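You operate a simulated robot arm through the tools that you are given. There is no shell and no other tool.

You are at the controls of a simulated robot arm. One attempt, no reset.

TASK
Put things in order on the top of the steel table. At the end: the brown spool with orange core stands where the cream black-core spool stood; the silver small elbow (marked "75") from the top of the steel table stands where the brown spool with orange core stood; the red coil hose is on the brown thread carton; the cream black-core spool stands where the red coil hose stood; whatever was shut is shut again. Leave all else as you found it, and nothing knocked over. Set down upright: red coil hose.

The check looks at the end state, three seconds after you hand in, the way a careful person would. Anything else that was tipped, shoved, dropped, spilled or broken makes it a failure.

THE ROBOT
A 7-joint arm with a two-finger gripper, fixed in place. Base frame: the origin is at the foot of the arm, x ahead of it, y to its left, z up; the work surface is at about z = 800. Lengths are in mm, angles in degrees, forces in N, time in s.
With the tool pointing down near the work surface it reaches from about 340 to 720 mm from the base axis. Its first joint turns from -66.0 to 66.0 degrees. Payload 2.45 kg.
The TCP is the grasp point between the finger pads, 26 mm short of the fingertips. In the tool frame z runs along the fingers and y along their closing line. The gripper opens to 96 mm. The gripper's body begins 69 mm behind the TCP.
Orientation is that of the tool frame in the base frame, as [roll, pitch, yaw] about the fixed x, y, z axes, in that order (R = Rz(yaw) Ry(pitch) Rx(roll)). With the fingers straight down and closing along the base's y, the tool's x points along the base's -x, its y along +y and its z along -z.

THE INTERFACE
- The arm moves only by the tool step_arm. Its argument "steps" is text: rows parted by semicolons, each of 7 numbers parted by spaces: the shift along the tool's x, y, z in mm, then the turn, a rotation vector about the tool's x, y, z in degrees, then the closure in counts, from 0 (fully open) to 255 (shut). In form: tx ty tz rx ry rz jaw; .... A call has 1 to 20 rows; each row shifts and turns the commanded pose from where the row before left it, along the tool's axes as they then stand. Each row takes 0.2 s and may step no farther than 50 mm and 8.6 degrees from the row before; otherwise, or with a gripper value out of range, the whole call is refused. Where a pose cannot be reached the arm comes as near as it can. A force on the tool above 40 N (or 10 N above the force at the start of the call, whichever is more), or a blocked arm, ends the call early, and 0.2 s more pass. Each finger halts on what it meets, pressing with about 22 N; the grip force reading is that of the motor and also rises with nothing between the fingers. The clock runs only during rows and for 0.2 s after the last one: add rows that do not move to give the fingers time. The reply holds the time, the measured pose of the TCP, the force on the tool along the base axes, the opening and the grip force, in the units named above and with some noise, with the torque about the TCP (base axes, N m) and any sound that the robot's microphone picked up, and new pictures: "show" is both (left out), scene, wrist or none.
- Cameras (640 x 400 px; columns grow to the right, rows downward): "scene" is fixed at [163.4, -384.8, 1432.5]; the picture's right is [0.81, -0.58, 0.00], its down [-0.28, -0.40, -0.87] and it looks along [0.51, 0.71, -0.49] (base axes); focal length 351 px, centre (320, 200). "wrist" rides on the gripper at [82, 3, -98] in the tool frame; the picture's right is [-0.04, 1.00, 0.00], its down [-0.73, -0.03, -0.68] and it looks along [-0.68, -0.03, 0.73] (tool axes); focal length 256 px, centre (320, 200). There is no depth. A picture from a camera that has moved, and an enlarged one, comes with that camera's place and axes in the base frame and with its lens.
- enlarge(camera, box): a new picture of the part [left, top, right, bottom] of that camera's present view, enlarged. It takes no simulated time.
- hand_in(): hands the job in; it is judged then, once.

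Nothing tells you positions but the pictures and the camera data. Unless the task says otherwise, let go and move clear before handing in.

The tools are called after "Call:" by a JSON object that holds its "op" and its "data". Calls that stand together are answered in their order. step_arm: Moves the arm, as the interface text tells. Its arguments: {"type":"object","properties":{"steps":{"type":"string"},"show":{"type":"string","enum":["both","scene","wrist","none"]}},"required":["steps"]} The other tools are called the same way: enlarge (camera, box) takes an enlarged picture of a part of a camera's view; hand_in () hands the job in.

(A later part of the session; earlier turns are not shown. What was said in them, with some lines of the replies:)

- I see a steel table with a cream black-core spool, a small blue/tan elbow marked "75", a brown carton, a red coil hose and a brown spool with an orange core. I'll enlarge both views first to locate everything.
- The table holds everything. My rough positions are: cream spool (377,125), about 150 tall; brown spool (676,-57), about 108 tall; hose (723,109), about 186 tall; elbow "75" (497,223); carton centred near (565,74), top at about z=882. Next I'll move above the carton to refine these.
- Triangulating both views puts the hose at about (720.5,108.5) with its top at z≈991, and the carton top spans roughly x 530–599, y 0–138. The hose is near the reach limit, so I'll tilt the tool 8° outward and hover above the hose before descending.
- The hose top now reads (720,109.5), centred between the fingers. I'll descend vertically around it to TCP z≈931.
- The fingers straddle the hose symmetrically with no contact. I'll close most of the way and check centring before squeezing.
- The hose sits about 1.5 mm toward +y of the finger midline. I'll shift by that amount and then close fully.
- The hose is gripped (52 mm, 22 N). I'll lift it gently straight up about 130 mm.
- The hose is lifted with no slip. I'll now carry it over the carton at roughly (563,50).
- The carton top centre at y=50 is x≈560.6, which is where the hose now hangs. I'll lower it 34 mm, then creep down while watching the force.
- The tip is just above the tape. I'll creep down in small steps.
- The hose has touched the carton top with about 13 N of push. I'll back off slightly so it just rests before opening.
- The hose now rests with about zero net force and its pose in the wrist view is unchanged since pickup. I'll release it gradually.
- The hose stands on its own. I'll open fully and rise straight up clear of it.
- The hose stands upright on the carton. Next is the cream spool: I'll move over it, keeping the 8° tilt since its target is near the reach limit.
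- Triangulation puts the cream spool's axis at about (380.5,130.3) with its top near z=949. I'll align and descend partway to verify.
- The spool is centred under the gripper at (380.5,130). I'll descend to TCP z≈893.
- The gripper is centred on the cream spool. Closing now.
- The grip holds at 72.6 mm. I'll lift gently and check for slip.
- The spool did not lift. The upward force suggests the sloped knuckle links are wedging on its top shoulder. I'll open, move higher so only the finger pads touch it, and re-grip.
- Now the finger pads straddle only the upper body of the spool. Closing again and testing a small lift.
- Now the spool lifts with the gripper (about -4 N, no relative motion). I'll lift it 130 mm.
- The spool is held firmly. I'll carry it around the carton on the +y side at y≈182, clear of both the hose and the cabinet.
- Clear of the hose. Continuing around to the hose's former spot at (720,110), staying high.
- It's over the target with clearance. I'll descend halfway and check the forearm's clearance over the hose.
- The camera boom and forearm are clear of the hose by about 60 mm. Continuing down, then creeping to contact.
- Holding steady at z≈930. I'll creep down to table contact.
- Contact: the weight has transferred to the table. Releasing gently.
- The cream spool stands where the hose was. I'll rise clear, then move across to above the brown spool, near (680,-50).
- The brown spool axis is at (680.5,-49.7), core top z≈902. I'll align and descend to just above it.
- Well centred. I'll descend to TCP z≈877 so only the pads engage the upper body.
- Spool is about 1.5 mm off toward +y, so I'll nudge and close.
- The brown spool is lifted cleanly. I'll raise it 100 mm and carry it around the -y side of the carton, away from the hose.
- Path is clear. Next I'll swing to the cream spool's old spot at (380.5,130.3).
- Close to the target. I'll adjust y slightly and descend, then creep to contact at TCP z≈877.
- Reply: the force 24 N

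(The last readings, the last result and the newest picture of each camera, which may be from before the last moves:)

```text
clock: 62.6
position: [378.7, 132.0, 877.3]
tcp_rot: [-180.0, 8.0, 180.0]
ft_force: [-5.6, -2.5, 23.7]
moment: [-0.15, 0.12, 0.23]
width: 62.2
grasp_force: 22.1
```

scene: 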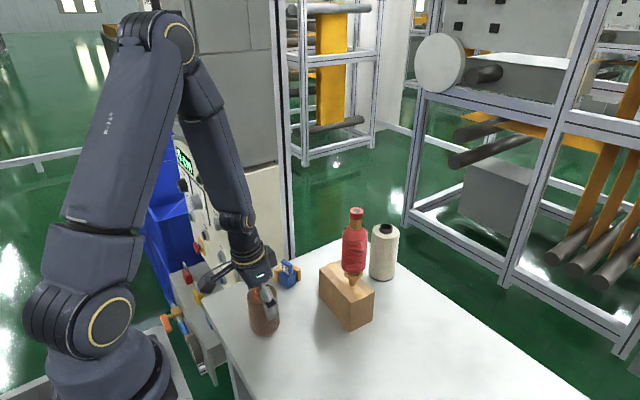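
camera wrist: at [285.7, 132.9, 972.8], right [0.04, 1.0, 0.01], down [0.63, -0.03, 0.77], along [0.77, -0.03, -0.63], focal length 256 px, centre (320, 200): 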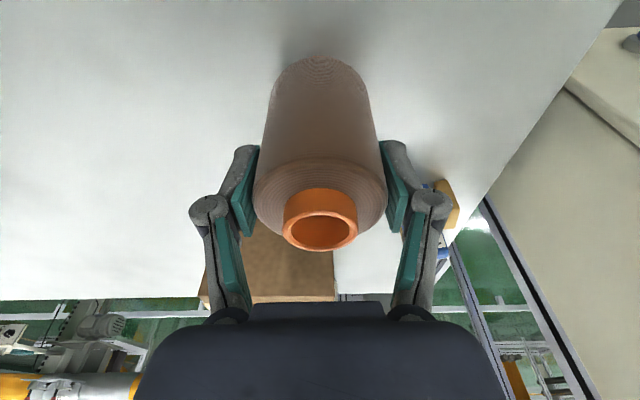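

Firm contact. I'll back off half a millimetre before releasing.

Call:
{"op": "step_arm", "data": {"steps": "-0.07 0 -0.5 0 0 0 255; 0 0 0 0 0 0 255", "show": "none"}}

```text
clock: 63.2
position: [379.6, 131.6, 876.6]
tcp_rot: [180.0, 8.0, 179.9]
ft_force: [-5.1, -3.3, 18.8]
moment: [-0.04, -0.05, -0.01]
width: 61.9
grasp_force: 22.0
```

Call:
{"op": "step_arm", "data": {"steps": "-0.07 0 -0.5 0 0 0 255; 0 0 0 0 0 0 255", "show": "both"}}

Call:
{"op": "enlarge", "data": {"camera": "scene", "box": [200, 200, 320, 350]}}

```text
clock: 63.8
position: [380.0, 130.4, 877.1]
tcp_rot: [-179.9, 8.0, 179.9]
ft_force: [-0.5, 0.3, -3.0]
moment: [0.0, 0.0, -0.02]
width: 61.8
grasp_force: 22.0
camera wrist: at [285.1, 135.4, 963.0], right [0.04, 1.0, 0.01], down [0.63, -0.03, 0.77], along [0.77, -0.03, -0.63], focal length 256 px, centre (320, 200)
```

scene: 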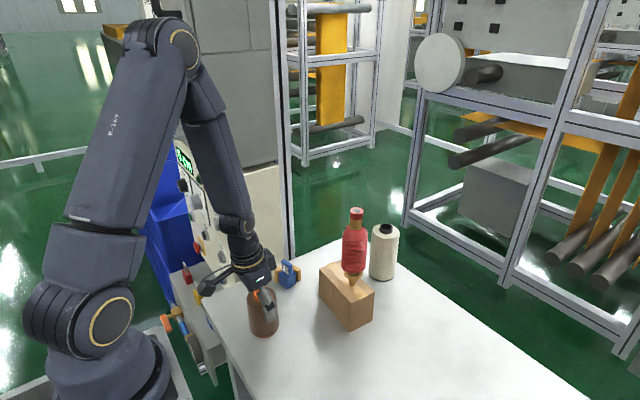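
wrist: 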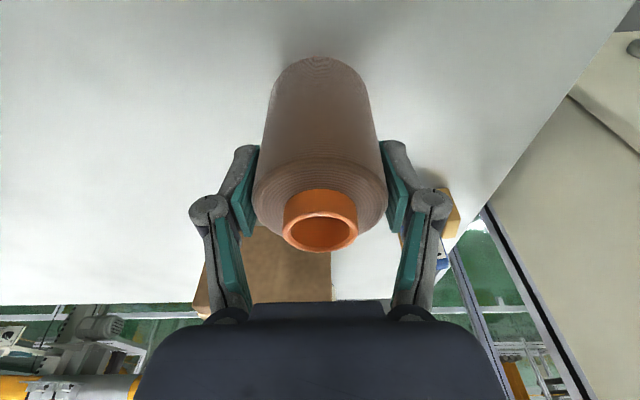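

```text
2.67 times, centred on (260, 275) of scene
camera zoom: at [163.5, -384.8, 1432.5], right [0.81, -0.58, 0.0], down [-0.28, -0.4, -0.87], along [0.51, 0.71, -0.49], focal length 936 px, centre (480, 0)
```

zoom: 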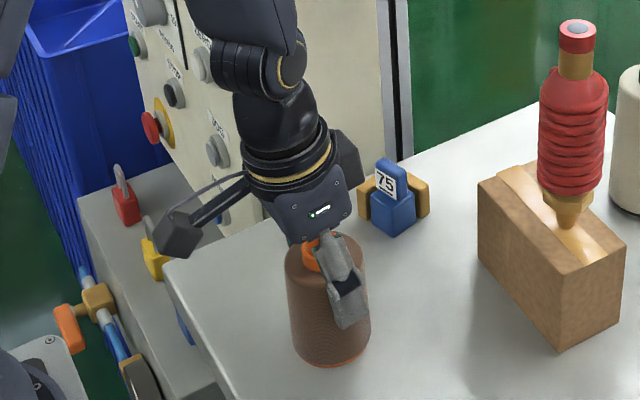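

The spool is within half a millimetre of the table. I'll lower a hair and release.

Call:
{"op": "step_arm", "data": {"steps": "0.04 0 0.3 0 0 0 255; 0 0 0 0 0 0 90; 0 0 0 0 0 0 84; 0 0 0 0 0 0 76; 0 0 0 0 0 0 50; 0 0 0 0 0 0 0; 0 0 0 0 0 0 0; 0 0 0 0 0 0 0", "show": "both"}}

Call:
{"op": "enlarge", "data": {"camera": "scene", "box": [200, 200, 320, 350]}}

```text
clock: 65.6
position: [379.0, 130.4, 875.8]
tcp_rot: [180.0, 8.0, 179.9]
ft_force: [-0.7, 0.8, 0.7]
moment: [-0.03, -0.03, -0.04]
width: 96.4
grasp_force: 0.1
camera wrist: at [285.1, 134.8, 962.8], right [0.04, 1.0, 0.01], down [0.63, -0.03, 0.77], along [0.77, -0.03, -0.63], focal length 256 px, centre (320, 200)
```

scene: 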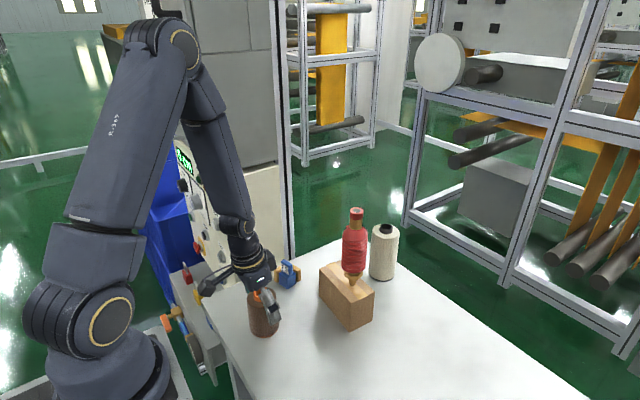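
wrist: 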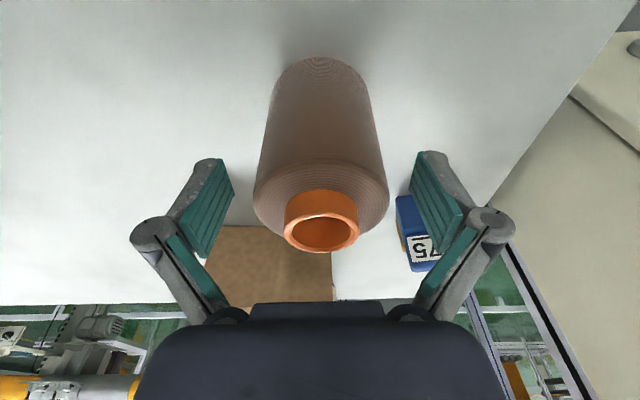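

```text
2.67 times, centred on (260, 275) of scene
camera zoom: at [163.4, -384.8, 1432.5], right [0.81, -0.58, 0.0], down [-0.28, -0.4, -0.87], along [0.51, 0.71, -0.49], focal length 936 px, centre (480, 0)
```

zoom: 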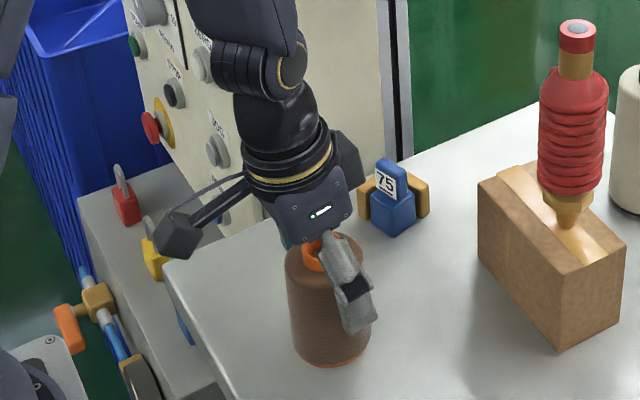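

The brown spool stands in the cream's old place. I'll rise clear, level the tool, and take a close look at the elbow.

Call:
{"op": "step_arm", "data": {"steps": "-1.4 0 -9.9 0 0 0 0; -3.5 0 -24.8 0 0 0 0; -3.5 0 -24.8 0 0 0 0; -3.5 0 -24.8 0 0 0 0; -3.5 0 -24.8 0 0 0 0; -2.8 0 -19.8 0 0 0 0; 0 0 0 0 8 0 0; -30 30 0 0 0 0 0; -30 30 0 0 0 0 0; 0 10 0 0 0 0 0; 0 0 0 0 0 0 0; 0 0 0 0 0 0 0", "show": "both"}}

Call:
{"op": "enlarge", "data": {"camera": "wrist", "box": [240, 20, 440, 200]}}

Call:
{"op": "enlarge", "data": {"camera": "scene", "box": [250, 240, 320, 310]}}

```text
clock: 68.2
position: [439.1, 203.8, 1008.0]
tcp_rot: [180.0, 0.0, 180.0]
ft_force: [0.4, 0.0, -0.4]
moment: [0.0, 0.0, -0.02]
width: 96.1
grasp_force: 0.1
camera wrist: at [357.0, 207.4, 1106.3], right [0.04, 1.0, 0.0], down [0.73, -0.03, 0.68], along [0.68, -0.03, -0.73], focal length 256 px, centre (320, 200)
```

scene: 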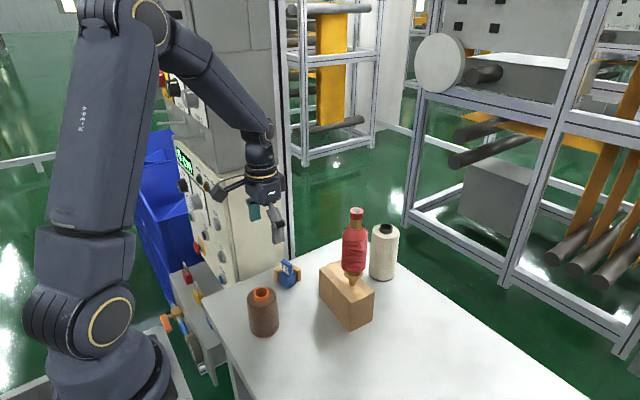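
wrist: 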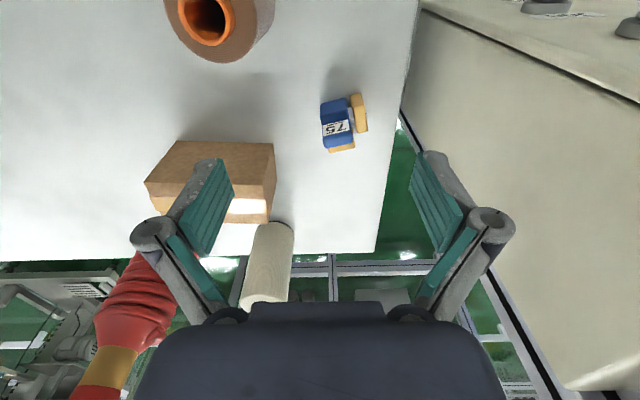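

```text
2.22 times, centred on (340, 110) of wrist
camera zoom: at [357.0, 207.4, 1106.3], right [0.04, 1.0, 0.0], down [0.73, -0.03, 0.68], along [0.68, -0.03, -0.73], focal length 569 px, centre (276, 400)
```

zoom: 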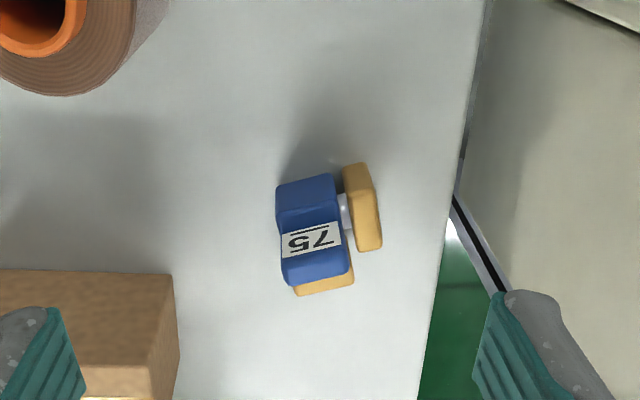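

```text
5.71 times, centred on (285, 275) of scene
camera zoom: at [163.4, -384.8, 1432.5], right [0.81, -0.58, 0.0], down [-0.28, -0.4, -0.87], along [0.51, 0.71, -0.49], focal length 2005 px, centre (520, -229)
```

zoom: 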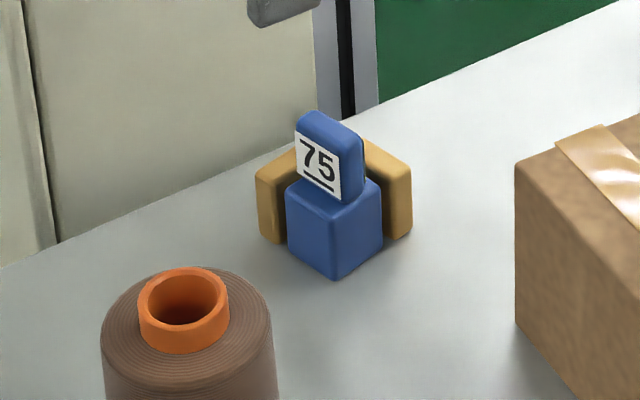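

The "75" elbow is a blue cube (about 30 mm) at (495,222), yawed about 14°, with tan flanges on its +x and +y sides. The cabinet wall starts near y≈302. I'll narrow the jaws to 70 mm, move over the grip centre (493,231), and yaw 13.5° to align.

Call:
{"op": "step_arm", "data": {"steps": "0 0 0 0 0 0 68; 0 0 0 0 0 0 68; -18 9 0 0 0 0 68; -18 9 0 0 0 0 68; -18 9 0 0 0 0 68; 0 0 0 0 0 -6.75 68; 0 0 0 0 0 -6.75 68; 0 0 20 0 0 0 68; 0 0 20 0 0 0 68; 0 0 20 0 0 0 68; 0 0 0 0 0 0 68; 0 0 0 0 0 0 68", "show": "both"}}

Call:
{"op": "enlarge", "data": {"camera": "wrist", "box": [200, 0, 440, 200]}}

Call:
{"op": "enlarge", "data": {"camera": "scene", "box": [240, 180, 340, 310]}}

```text
clock: 70.8
position: [491.8, 226.7, 945.3]
tcp_rot: [-180.0, 0.0, -166.4]
ft_force: [0.6, -0.5, 0.6]
moment: [0.0, 0.02, 0.0]
width: 70.2
grasp_force: 0.2
camera wrist: at [412.2, 212.3, 1043.4], right [-0.19, 0.98, 0.0], down [0.72, 0.14, 0.68], along [0.67, 0.13, -0.73], focal length 256 px, centre (320, 200)
```

scene: 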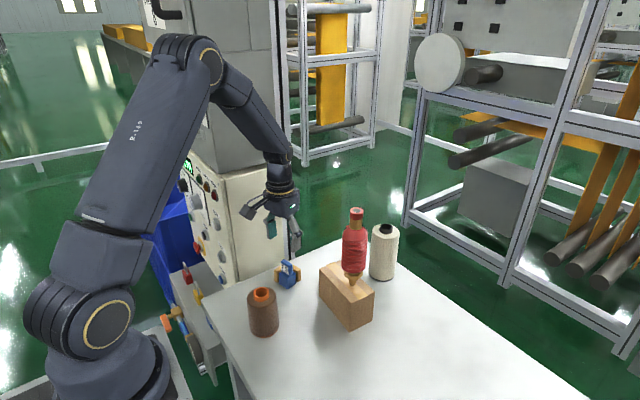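
wrist: 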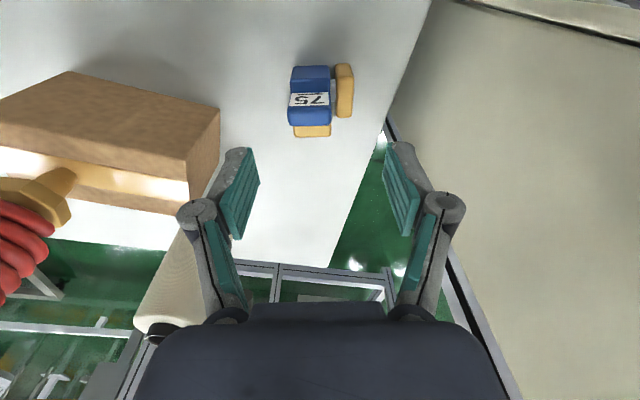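

```text
2.00 times, centred on (320, 100) of wrist
camera zoom: at [412.2, 212.3, 1043.4], right [-0.19, 0.98, 0.0], down [0.72, 0.14, 0.68], along [0.67, 0.13, -0.73], focal length 512 px, centre (320, 400)
```

zoom: 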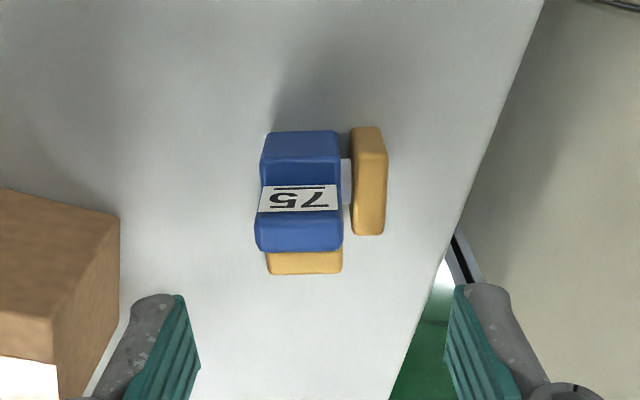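

```text
3.08 times, centred on (290, 245) of scene
camera zoom: at [163.4, -384.8, 1432.5], right [0.81, -0.58, 0.0], down [-0.28, -0.4, -0.87], along [0.51, 0.71, -0.49], focal length 1080 px, centre (412, 62)
```

zoom: 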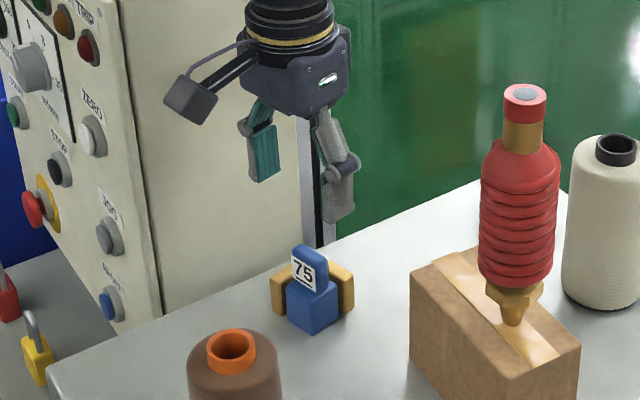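

The elbow is aligned. In the tool frame, the −y′ cube face is at −22 mm and the flange outer face at +26 mm, so I'll shift 2 mm and descend.

Call:
{"op": "step_arm", "data": {"steps": "-0.3 2.1 15 0 0 0 68; 0 0 20 0 0 0 68; 0 0 20 0 0 0 68; 0 0 20 0 0 0 68; 0 0 0 0 0 0 68", "show": "both"}}

Call:
{"op": "enlarge", "data": {"camera": "wrist", "box": [200, 40, 440, 260]}}

Call:
{"op": "enlarge", "data": {"camera": "scene", "box": [240, 180, 340, 310]}}

```text
clock: 72.0
position: [494.3, 229.2, 870.0]
tcp_rot: [180.0, 0.0, -166.5]
ft_force: [-0.1, -0.7, 0.3]
moment: [-0.01, 0.04, 0.02]
width: 70.4
grasp_force: 0.1
camera wrist: at [413.9, 213.8, 969.4], right [-0.19, 0.98, 0.0], down [0.72, 0.14, 0.68], along [0.67, 0.13, -0.73], focal length 256 px, centre (320, 200)
```

scene: 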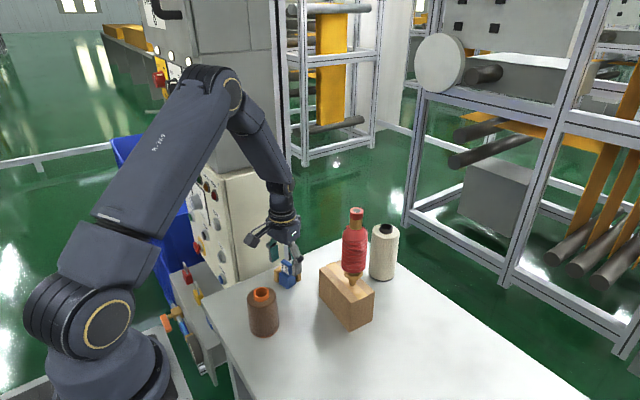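
wrist: 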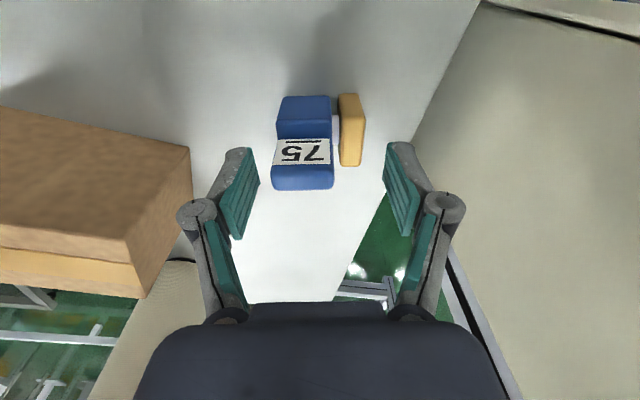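

```text
1.82 times, centred on (320, 150) of wrist
camera zoom: at [413.9, 213.8, 969.4], right [-0.19, 0.98, 0.0], down [0.72, 0.14, 0.68], along [0.67, 0.13, -0.73], focal length 465 px, centre (320, 291)
```

zoom: 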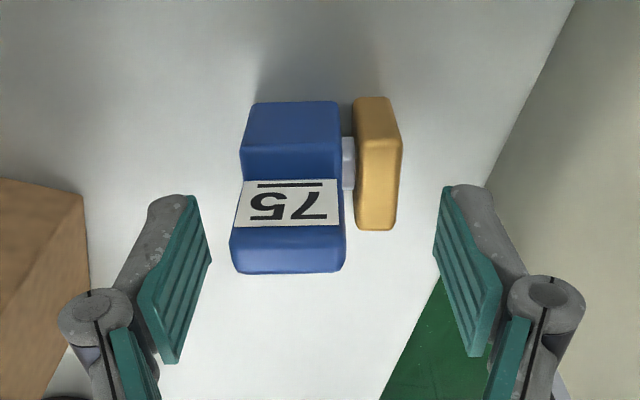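

```text
3.08 times, centred on (290, 245) of scene
camera zoom: at [163.4, -384.8, 1432.5], right [0.81, -0.58, 0.0], down [-0.28, -0.4, -0.87], along [0.51, 0.71, -0.49], focal length 1080 px, centre (412, 62)
```

zoom: 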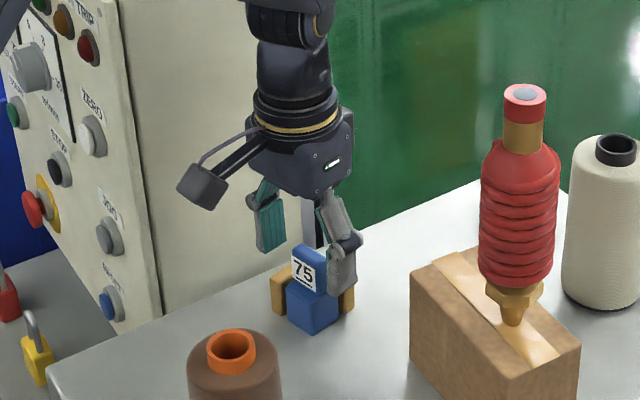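

Centred within about 1 mm. Descending the last 38 mm to straddle the body.

Call:
{"op": "step_arm", "data": {"steps": "0 0.5 14 0 0 0 68; 0 0 14 0 0 0 68; 0 0 10 0 0 0 68; 0 0 0 0 0 0 68; 0 0 0 0 0 0 68", "show": "both"}}

Call:
{"op": "enlarge", "data": {"camera": "wrist", "box": [200, 40, 440, 260]}}

Call:
{"op": "enlarge", "data": {"camera": "scene", "box": [240, 200, 340, 310]}}

```text
clock: 73.2
position: [492.8, 229.0, 833.7]
tcp_rot: [-180.0, 0.0, -166.5]
ft_force: [-0.4, 0.6, 0.3]
moment: [0.0, 0.0, -0.03]
width: 70.5
grasp_force: 0.1
camera wrist: at [413.0, 213.9, 932.8], right [-0.19, 0.98, 0.0], down [0.72, 0.14, 0.68], along [0.67, 0.13, -0.73], focal length 256 px, centre (320, 200)
```

scene: 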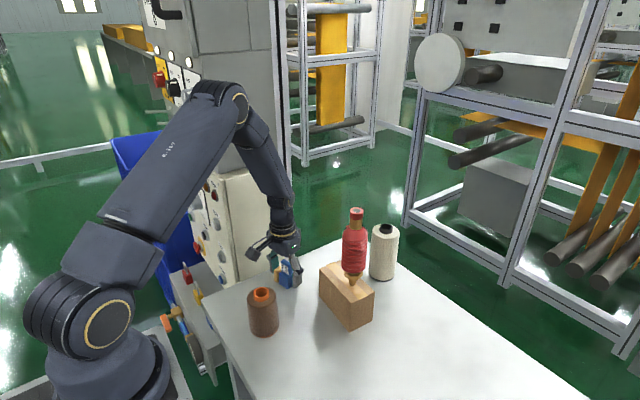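
wrist: 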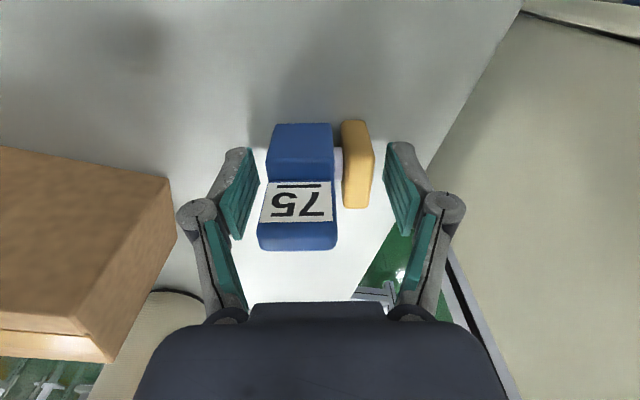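

```text
1.82 times, centred on (320, 150) of wrist
camera zoom: at [413.0, 213.9, 932.8], right [-0.19, 0.98, 0.0], down [0.72, 0.14, 0.68], along [0.67, 0.13, -0.73], focal length 465 px, centre (320, 291)
```

zoom: 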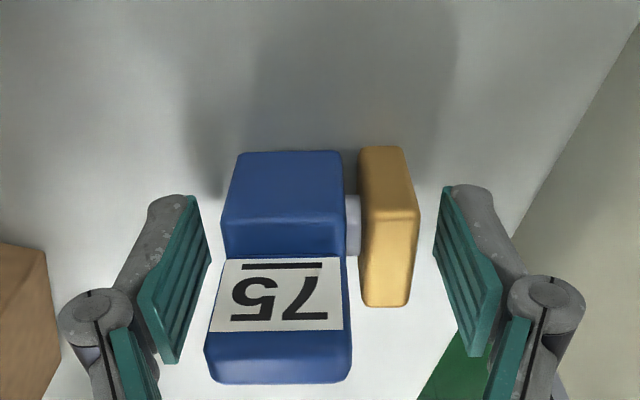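

```text
3.64 times, centred on (290, 255) of scene
camera zoom: at [163.4, -384.8, 1432.5], right [0.81, -0.58, 0.0], down [-0.28, -0.4, -0.87], along [0.51, 0.71, -0.49], focal length 1276 px, centre (429, 0)
```

zoom: 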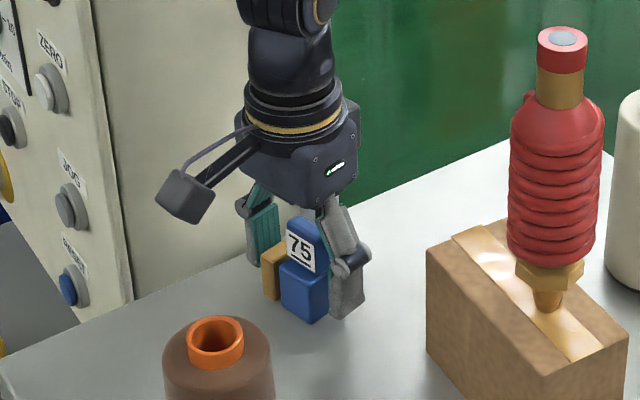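

The fingers straddle the cube and flange at the right depth. Closing to grip.

Call:
{"op": "step_arm", "data": {"steps": "0 0 0 0 0 0 90; 0 0 0 0 0 0 105; 0 0 0 0 0 0 115; 0 0 0 0 0 0 125; 0 0 0 0 0 0 135; 0 0 0 0 0 0 255; 0 0 0 0 0 0 255; 0 0 0 0 0 0 255", "show": "both"}}

Call:
{"op": "enlarge", "data": {"camera": "wrist", "box": [200, 40, 440, 260]}}

```text
clock: 75.0
position: [493.1, 229.6, 834.4]
tcp_rot: [180.0, 0.0, -166.5]
ft_force: [-0.7, -0.5, 4.2]
moment: [-0.04, 0.07, 0.01]
width: 49.8
grasp_force: 22.1
camera wrist: at [413.0, 214.0, 933.0], right [-0.19, 0.98, 0.0], down [0.72, 0.14, 0.68], along [0.67, 0.13, -0.73], focal length 256 px, centre (320, 200)
```

scene: 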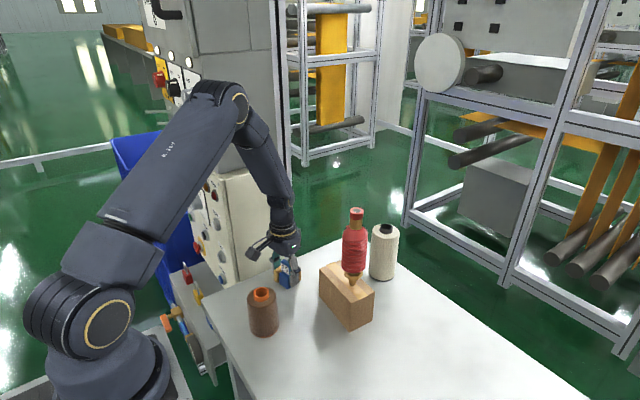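
wrist: 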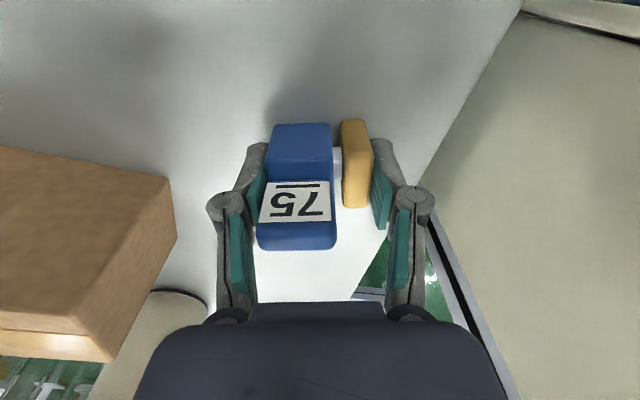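

```text
1.82 times, centred on (320, 150) of wrist
camera zoom: at [413.0, 214.0, 933.0], right [-0.19, 0.98, 0.0], down [0.72, 0.14, 0.68], along [0.67, 0.13, -0.73], focal length 465 px, centre (320, 291)
```

zoom: 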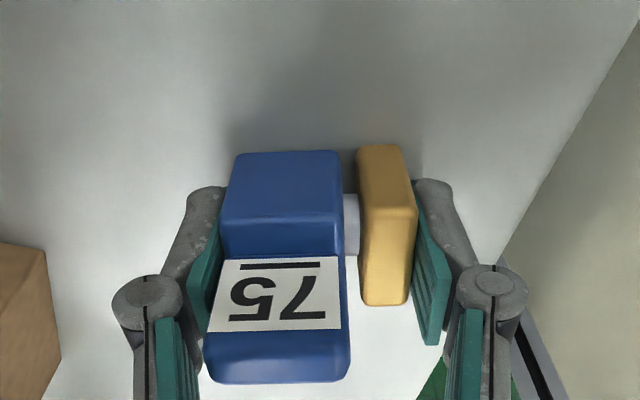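

Gripped at 49.8 mm. I'll test-lift, then raise to travel height.

Call:
{"op": "step_arm", "data": {"steps": "0 0 -2 0 0 0 255; 0 0 -3 0 0 0 255; 0 0 0 0 0 0 255; 0 0 0 0 0 0 255", "show": "wrist"}}

Call:
{"op": "enlarge", "data": {"camera": "scene", "box": [240, 200, 340, 310]}}

```text
clock: 76.0
position: [493.9, 230.0, 838.8]
tcp_rot: [-180.0, 0.0, -166.6]
ft_force: [-0.3, -0.5, -0.6]
moment: [0.01, 0.0, 0.02]
width: 49.9
grasp_force: 22.2
camera wrist: at [413.2, 215.0, 937.3], right [-0.19, 0.98, 0.0], down [0.72, 0.14, 0.68], along [0.67, 0.13, -0.73], focal length 256 px, centre (320, 200)
```

wrist: 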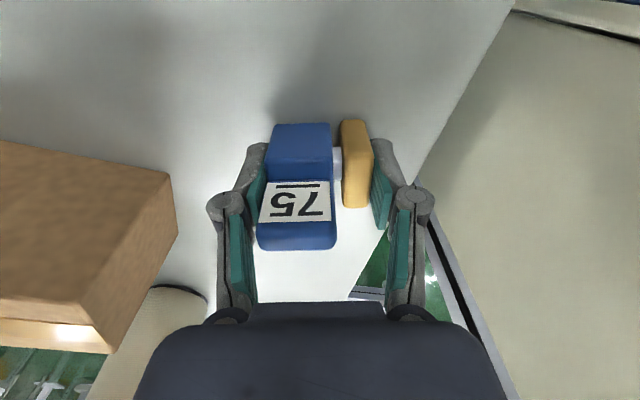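

```text
3.64 times, centred on (290, 255) of scene
camera zoom: at [163.4, -384.8, 1432.5], right [0.81, -0.58, 0.0], down [-0.28, -0.4, -0.87], along [0.51, 0.71, -0.49], focal length 1276 px, centre (429, 0)
```

zoom: 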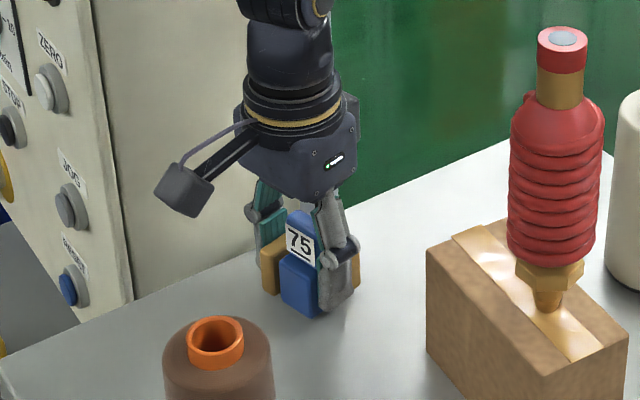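

The elbow moves with the gripper. I'll raise it to z≈1000 and carry it around the near side (over the brown spool) to y=-110.

Call:
{"op": "step_arm", "data": {"steps": "0 0 -10 0 0 0 255; 0 0 -25 0 0 0 255; 0 0 -25 0 0 0 255; 0 0 -25 0 0 0 255; 0 0 -25 0 0 0 255; 0 0 -25 0 0 0 255; 0 0 -25 0 0 0 255; 17.6 -16.2 0 0 0 0 255; 17.6 -16.2 0 0 0 0 255; 17.6 -16.2 0 0 0 0 255; 17.6 -16.2 0 0 0 0 255; 8.8 -31.3 0 0 0 0 255; 8.8 -31.3 0 0 0 0 255; 8.8 -31.3 0 0 0 0 255; 8.8 -31.3 0 0 0 0 255; 8.8 -31.3 0 0 0 0 255; 8.8 -31.3 0 0 0 0 255; 8.8 -31.3 0 0 0 0 255; 8.8 -31.3 0 0 0 0 255; 0 0 0 0 0 0 255", "show": "both"}}

```text
clock: 80.2
position: [431.7, -109.9, 996.5]
tcp_rot: [-180.0, -0.1, -166.5]
ft_force: [-0.4, -0.1, -1.1]
moment: [-0.02, 0.03, -0.02]
width: 50.0
grasp_force: 22.1
camera wrist: at [350.4, -125.6, 1095.5], right [-0.19, 0.98, 0.0], down [0.72, 0.14, 0.68], along [0.67, 0.13, -0.73], focal length 256 px, centre (320, 200)
```

scene: 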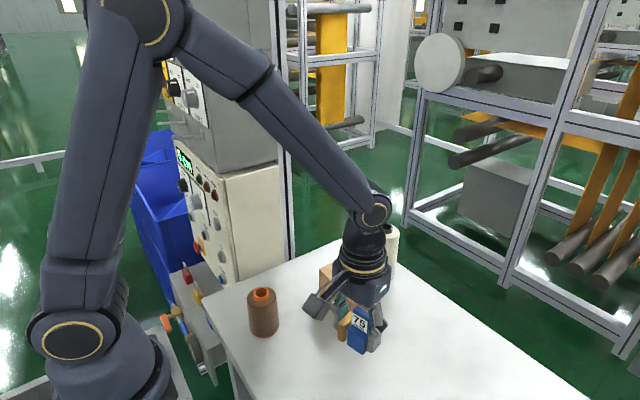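
wrist: 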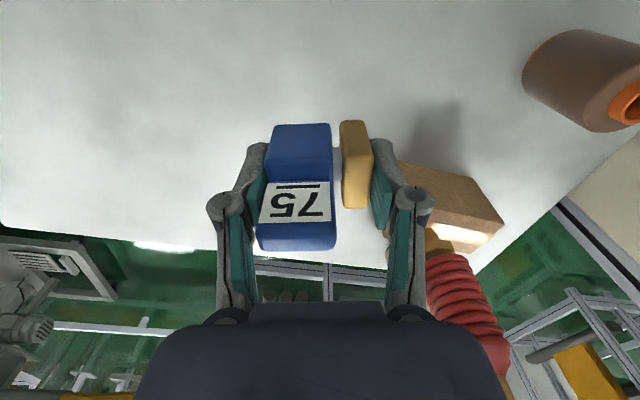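

Still firmly held. Moving out to the brown spool's old spot from the -y side.

Call:
{"op": "step_arm", "data": {"steps": "-13 -3.2 0 0 0 0 255; -26.2 -6.3 0 0 0 0 255; -26.2 -6.3 0 0 0 0 255; -26.2 -6.3 0 0 0 0 255; -26.2 -6.3 0 0 0 0 255; -26.2 -6.3 0 0 0 0 255; -26.2 -6.3 0 0 0 0 255; -20 0 0 0 0 0 255; -20 14 0 0 0 0 255; -20 17 0 0 0 0 255; -22 17 0 0 0 0 255; 0 0 0 0 0 0 255; 0 0 0 0 0 0 255", "show": "both"}}

```text
clock: 83.0
position: [673.3, -43.9, 998.7]
tcp_rot: [-180.0, 0.1, -166.5]
ft_force: [1.0, -0.3, -0.6]
moment: [0.03, -0.02, -0.01]
width: 49.9
grasp_force: 22.6
camera wrist: at [592.9, -59.1, 1097.0], right [-0.19, 0.98, 0.0], down [0.72, 0.14, 0.68], along [0.67, 0.13, -0.73], focal length 256 px, centre (320, 200)
```

scene: 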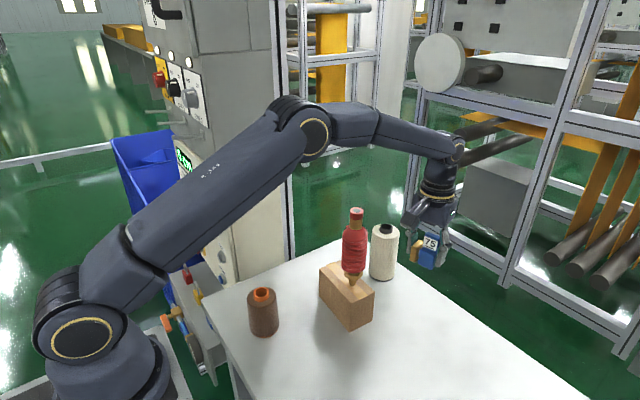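
wrist: 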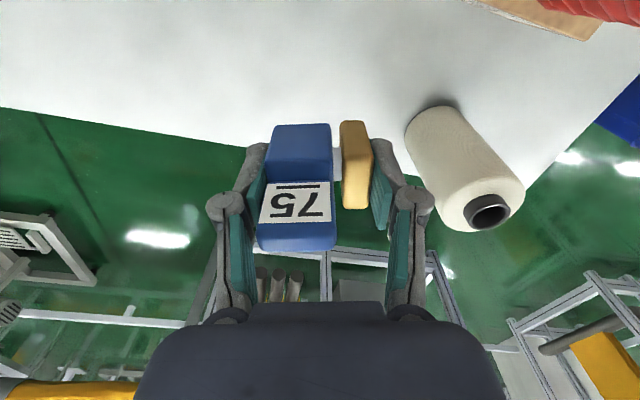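

Over the spot. I'll descend in stages with a small xy correction.

Call:
{"op": "step_arm", "data": {"steps": "-2.3 -1.2 20 0 0 0 255; 0 0 25 0 0 0 255; 0 0 25 0 0 0 255; 0 0 25 0 0 0 255; 0 0 25 0 0 0 255; 0 0 20 0 0 0 255; 0 0 10 0 0 0 255; 0 0 0 0 0 0 255; 0 0 0 0 0 0 255", "show": "both"}}

Call:
{"op": "enlarge", "data": {"camera": "scene", "box": [340, 200, 480, 350]}}

```text
clock: 85.0
position: [676.3, -42.8, 849.5]
tcp_rot: [180.0, 0.0, -166.5]
ft_force: [0.1, 0.3, -0.6]
moment: [0.01, -0.02, -0.02]
width: 49.6
grasp_force: 22.0
camera wrist: at [596.5, -58.2, 948.9], right [-0.19, 0.98, 0.0], down [0.72, 0.14, 0.68], along [0.67, 0.13, -0.73], focal length 256 px, centre (320, 200)
```

scene: 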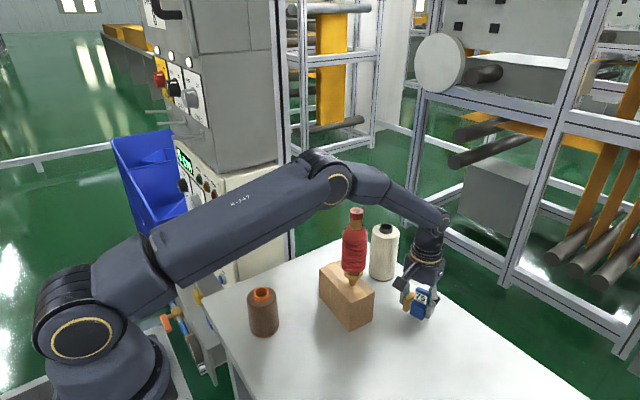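
wrist: 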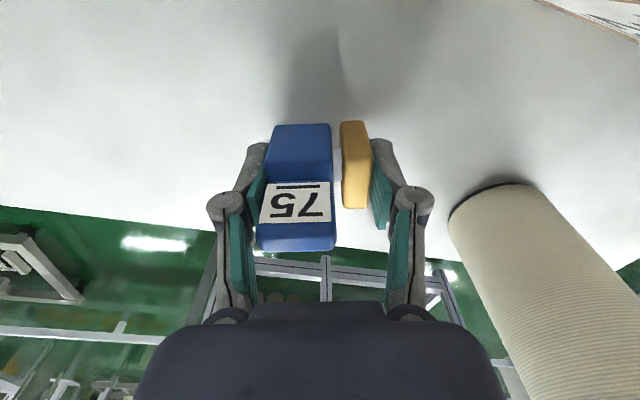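

```text
2.67 times, centred on (410, 275) of scene
camera zoom: at [163.5, -384.8, 1432.5], right [0.81, -0.58, 0.0], down [-0.28, -0.4, -0.87], along [0.51, 0.71, -0.49], focal length 936 px, centre (80, 0)
```

zoom: 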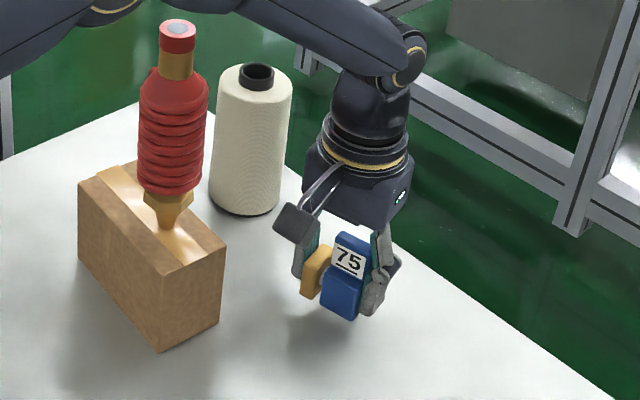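

About 15 mm above the table. Creeping down.

Call:
{"op": "step_arm", "data": {"steps": "0 -1 5 0 0 0 255; 0 0 5 0 0 0 255; 0 0 2 0 0 0 255; 0 0 0 0 0 0 255", "show": "none"}}

Call:
{"op": "step_arm", "data": {"steps": "0 0 1 0 0 0 255; 0 0 0 0 0 0 255", "show": "none"}}

```text
clock: 86.0
position: [677.3, -44.7, 838.0]
tcp_rot: [180.0, 0.0, -166.5]
ft_force: [-0.8, -0.8, -0.7]
moment: [0.01, -0.04, 0.03]
width: 49.7
grasp_force: 21.8
```

```text
clock: 86.6
position: [678.5, -45.7, 835.3]
tcp_rot: [180.0, 0.0, -166.5]
ft_force: [-0.2, 0.5, -0.7]
moment: [0.02, -0.03, 0.02]
width: 49.9
grasp_force: 22.2
```

Call:
{"op": "step_arm", "data": {"steps": "0 0 1 0 0 0 255; 0 0 0 0 0 0 255", "show": "none"}}

```text
clock: 87.2
position: [677.7, -44.4, 834.7]
tcp_rot: [180.0, 0.1, -166.5]
ft_force: [0.4, -0.2, -1.7]
moment: [0.0, 0.02, 0.0]
width: 50.1
grasp_force: 22.2
```

Call:
{"op": "step_arm", "data": {"steps": "0 0 0.7 0 0 0 255; 0 0 0 0 0 0 255", "show": "none"}}

```text
clock: 87.8
position: [677.8, -46.1, 834.3]
tcp_rot: [180.0, 0.0, -166.5]
ft_force: [-1.0, 0.2, 1.9]
moment: [-0.05, 0.03, 0.02]
width: 49.9
grasp_force: 21.8
```

Contact made. Releasing gently.

Call:
{"op": "step_arm", "data": {"steps": "0 0 0 0 0 0 124; 0 0 0 0 0 0 118; 0 0 0 0 0 0 110; 0 0 0 0 0 0 90; 0 0 0 0 0 0 60; 0 0 0 0 0 0 60; 0 0 0 0 0 0 60", "show": "both"}}

Call:
{"op": "enlarge", "data": {"camera": "wrist", "box": [200, 40, 440, 260]}}

Call:
{"op": "enlarge", "data": {"camera": "scene", "box": [340, 200, 480, 350]}}

```text
clock: 89.4
position: [677.1, -44.5, 834.2]
tcp_rot: [-180.0, 0.1, -166.5]
ft_force: [0.2, -0.5, 0.1]
moment: [0.0, 0.01, 0.02]
width: 73.6
grasp_force: 0.1
camera wrist: at [596.5, -59.9, 932.8], right [-0.19, 0.98, 0.0], down [0.72, 0.14, 0.68], along [0.67, 0.13, -0.73], focal length 256 px, centre (320, 200)
```

scene: 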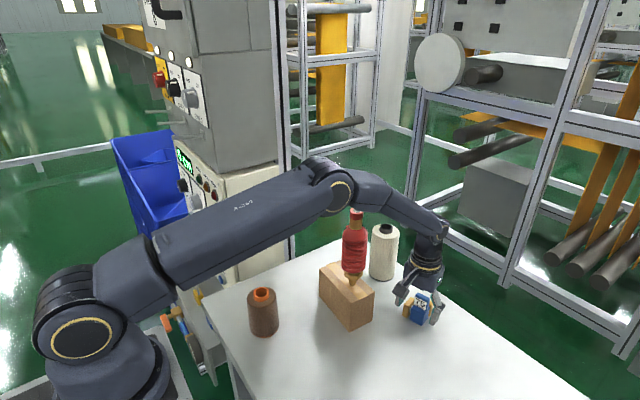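
wrist: 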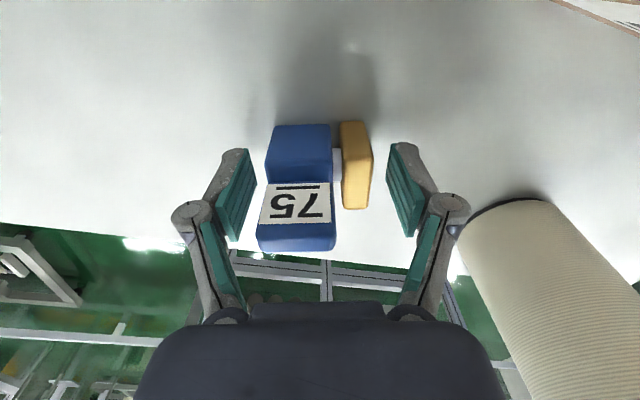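

```text
1.82 times, centred on (320, 150) of wrist
camera zoom: at [596.5, -59.9, 932.8], right [-0.19, 0.98, 0.0], down [0.72, 0.14, 0.68], along [0.67, 0.13, -0.73], focal length 465 px, centre (320, 291)
```

zoom: 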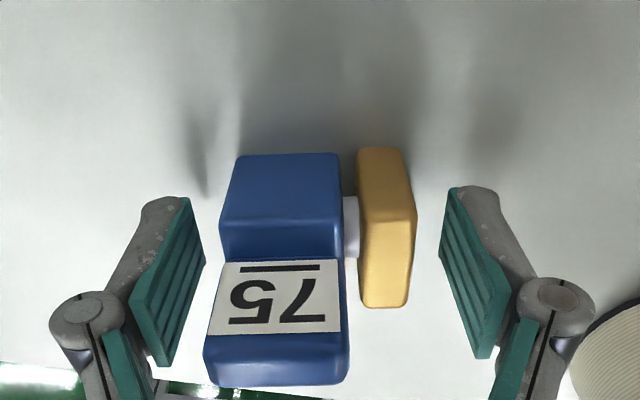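

```text
2.67 times, centred on (410, 275) of scene
camera zoom: at [163.4, -384.8, 1432.5], right [0.81, -0.58, 0.0], down [-0.28, -0.4, -0.87], along [0.51, 0.71, -0.49], focal length 936 px, centre (80, 0)
```

zoom: 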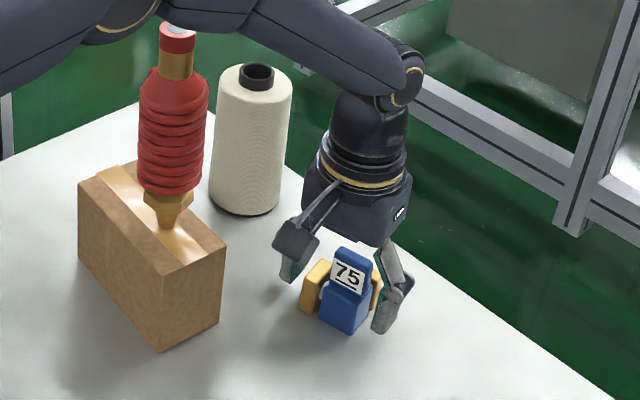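

The elbow stands upright on the spot. I'll open, rise straight up, then retreat along the -y side, clear of everything.

Call:
{"op": "step_arm", "data": {"steps": "0 0 -10 0 0 0 60; 0 0 -20 0 0 0 60; 0 0 -25 0 0 0 60; 0 0 -25 0 0 0 60; 0 0 -25 0 0 0 60; 0 0 -25 0 0 0 60; 0 0 -25 0 0 0 60; 0 0 -20 0 0 0 60; 15 -25 0 0 0 0 60; 25 -25 0 0 0 0 60; 30 0 -10 0 0 0 60; 30 7 -10 0 0 0 60; 30 7 -10 0 0 0 60; 30 7 -10 0 0 0 60; 30 7 -10 0 0 0 60; 30 7 -10 0 0 0 60; 0 0 0 0 0 0 60; 0 0 0 0 0 0 60", "show": "both"}}

Call:
{"op": "enlarge", "data": {"camera": "scene", "box": [220, 190, 460, 350]}}

Call:
{"op": "enlarge", "data": {"camera": "wrist", "box": [320, 0, 640, 200]}}

```text
clock: 93.2
position: [463.4, -110.5, 1067.5]
tcp_rot: [180.0, 0.0, -166.5]
ft_force: [0.6, 0.5, 0.1]
moment: [-0.01, -0.01, 0.01]
width: 73.5
grasp_force: 0.1
camera wrist: at [383.8, -125.5, 1166.8], right [-0.19, 0.98, 0.0], down [0.72, 0.14, 0.68], along [0.67, 0.13, -0.73], focal length 256 px, centre (320, 200)
```

scene: 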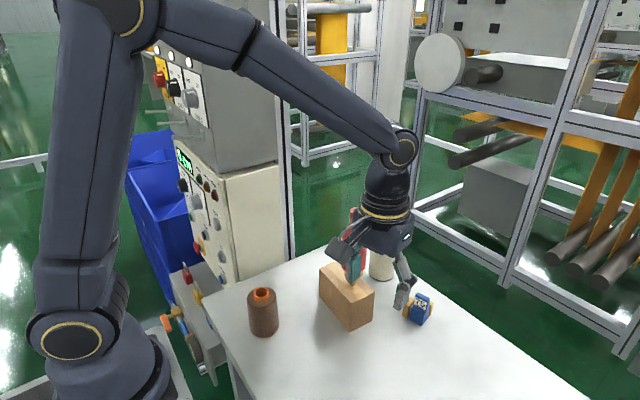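
wrist: 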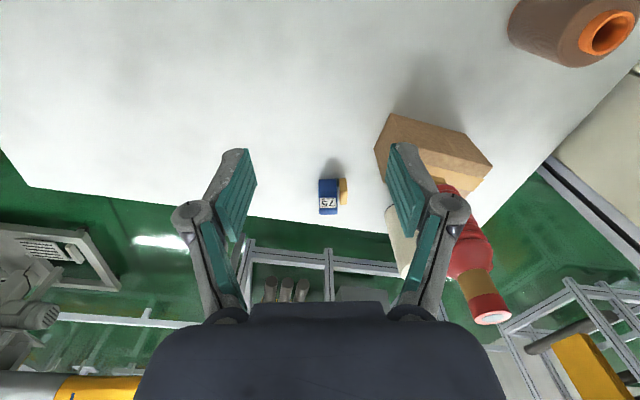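

```text
2.50 times, centred on (340, 270) of scene
camera zoom: at [163.4, -384.8, 1432.5], right [0.81, -0.58, 0.0], down [-0.28, -0.4, -0.87], along [0.51, 0.71, -0.49], focal length 877 px, centre (270, 25)
```

zoom: 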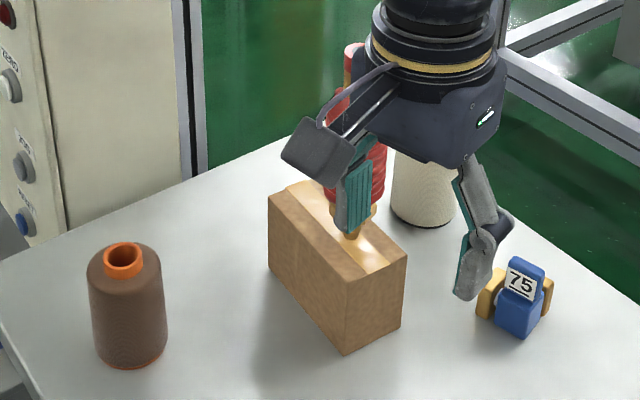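

```text
2.00 times, centred on (480, 100) of wrist
camera zoom: at [383.8, -125.5, 1166.8], right [-0.19, 0.98, 0.0], down [0.72, 0.14, 0.68], along [0.67, 0.13, -0.73], focal length 512 px, centre (0, 400)
```

zoom: 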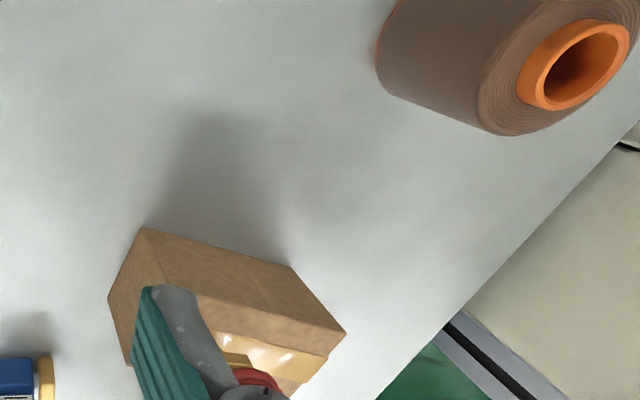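

Everything looks right but the gripper blocks the view of the hose. I'll go up and back to roughly the start pose for a final check.

Call:
{"op": "step_arm", "data": {"steps": "15 3.5 -25 0 0 0 30; 15 3.5 -25 0 0 0 0; 15 3.5 -25 0 0 0 0; 15 3.5 -25 0 0 0 0; 0 0 0 0 0 6.75 0; 0 0 0 0 0 6.75 0; 3 30 0 0 0 0 0; 3 40 0 0 0 0 0; 3 40 0 0 0 0 0; 3 40 0 0 0 0 0; 3 40 0 0 0 0 0; 0 30 0 0 0 0 0; 0 0 0 0 0 0 0; 0 0 0 0 0 0 0", "show": "both"}}

Call:
{"op": "enlarge", "data": {"camera": "scene", "box": [220, 200, 460, 350]}}

Call:
{"op": "enlarge", "data": {"camera": "wrist", "box": [200, 0, 440, 280]}}

```text
clock: 96.2
position: [389.9, 108.7, 1168.6]
tcp_rot: [179.9, 0.0, -179.9]
ft_force: [-0.6, 0.3, 0.6]
moment: [0.03, 0.0, -0.01]
width: 96.3
grasp_force: 0.1
camera wrist: at [309.6, 112.3, 1266.3], right [0.04, 1.0, 0.0], down [0.73, -0.03, 0.68], along [0.68, -0.03, -0.73], focal length 256 px, centre (320, 200)
```

scene: 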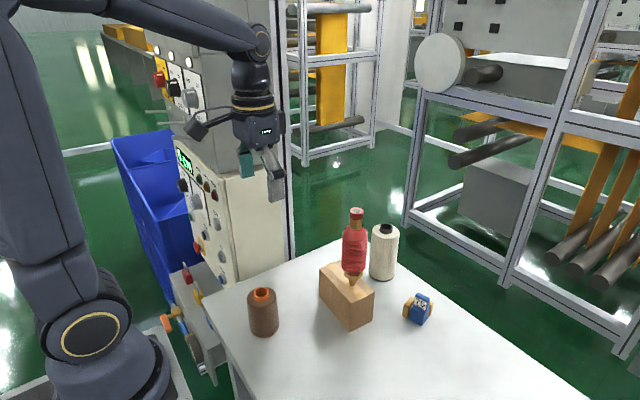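
wrist: 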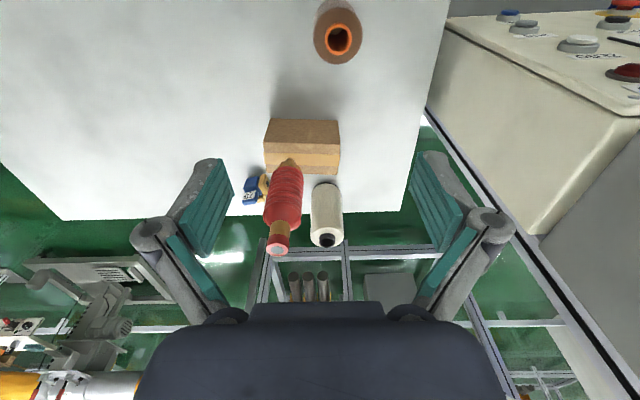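

```text
2.67 times, centred on (340, 275) of scene
camera zoom: at [163.4, -384.8, 1432.5], right [0.81, -0.58, 0.0], down [-0.28, -0.4, -0.87], along [0.51, 0.71, -0.49], focal length 936 px, centre (267, 0)
```

zoom: 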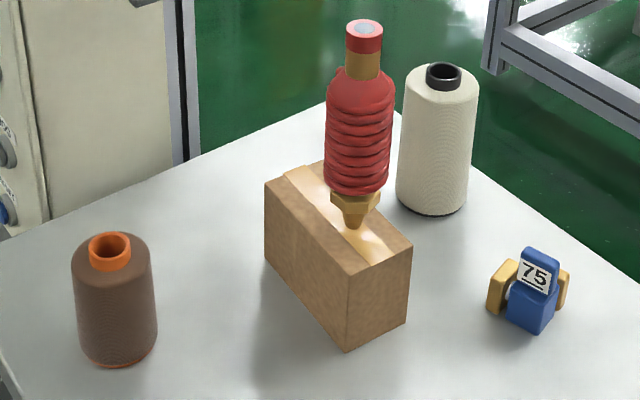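

```text
1.43 times, centred on (320, 140) of wrist
camera zoom: at [309.6, 112.3, 1266.3], right [0.04, 1.0, 0.0], down [0.73, -0.03, 0.68], along [0.68, -0.03, -0.73], focal length 366 px, centre (320, 286)
```

zoom: 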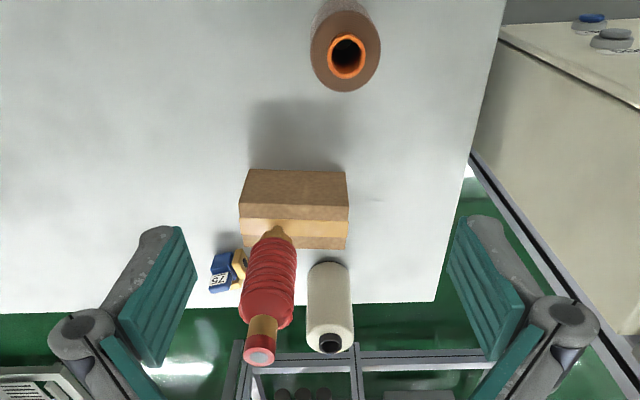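

All four items are in place in the final pictures. The brown spool is at the cream spool's old spot, the "75" elbow is at the brown spool's old spot, the hose is upright on the carton, and the cream spool is at the hose's old spot. Nothing was opened, so there is nothing to shut; the carton and everything else are unmoved and the arm is clear, so I'm handing in.

Call:
{"op": "hand_in", "data": {}}

```text
The job is handed in.
```

I finished the job and handed it in; the check's verdict hasn't come back. My last pictures showed everything standing and in place:

- **Brown spool with orange core:** it stands where the cream spool stood.
- **Elbow marked "75":** it stands where the brown spool stood, with its blue cube centred on the spot. It is actually blue and tan with only a small silver neck. It was the only thing I saw marked "75", so I took it as the one you meant.
- **Red coil hose:** it is upright on the brown thread carton, toward the end nearer the elbow. I put it off-centre so the arm would stay clear of it while placing the cream spool.
- **Cream black-core spool:** it stands where the hose stood.

My first grip on the cream spool slid up its side without lifting or shifting it, so I gripped it higher and it held. I opened nothing, so there was nothing to shut. The carton did not move, and the arm was clear of the table when I handed in.
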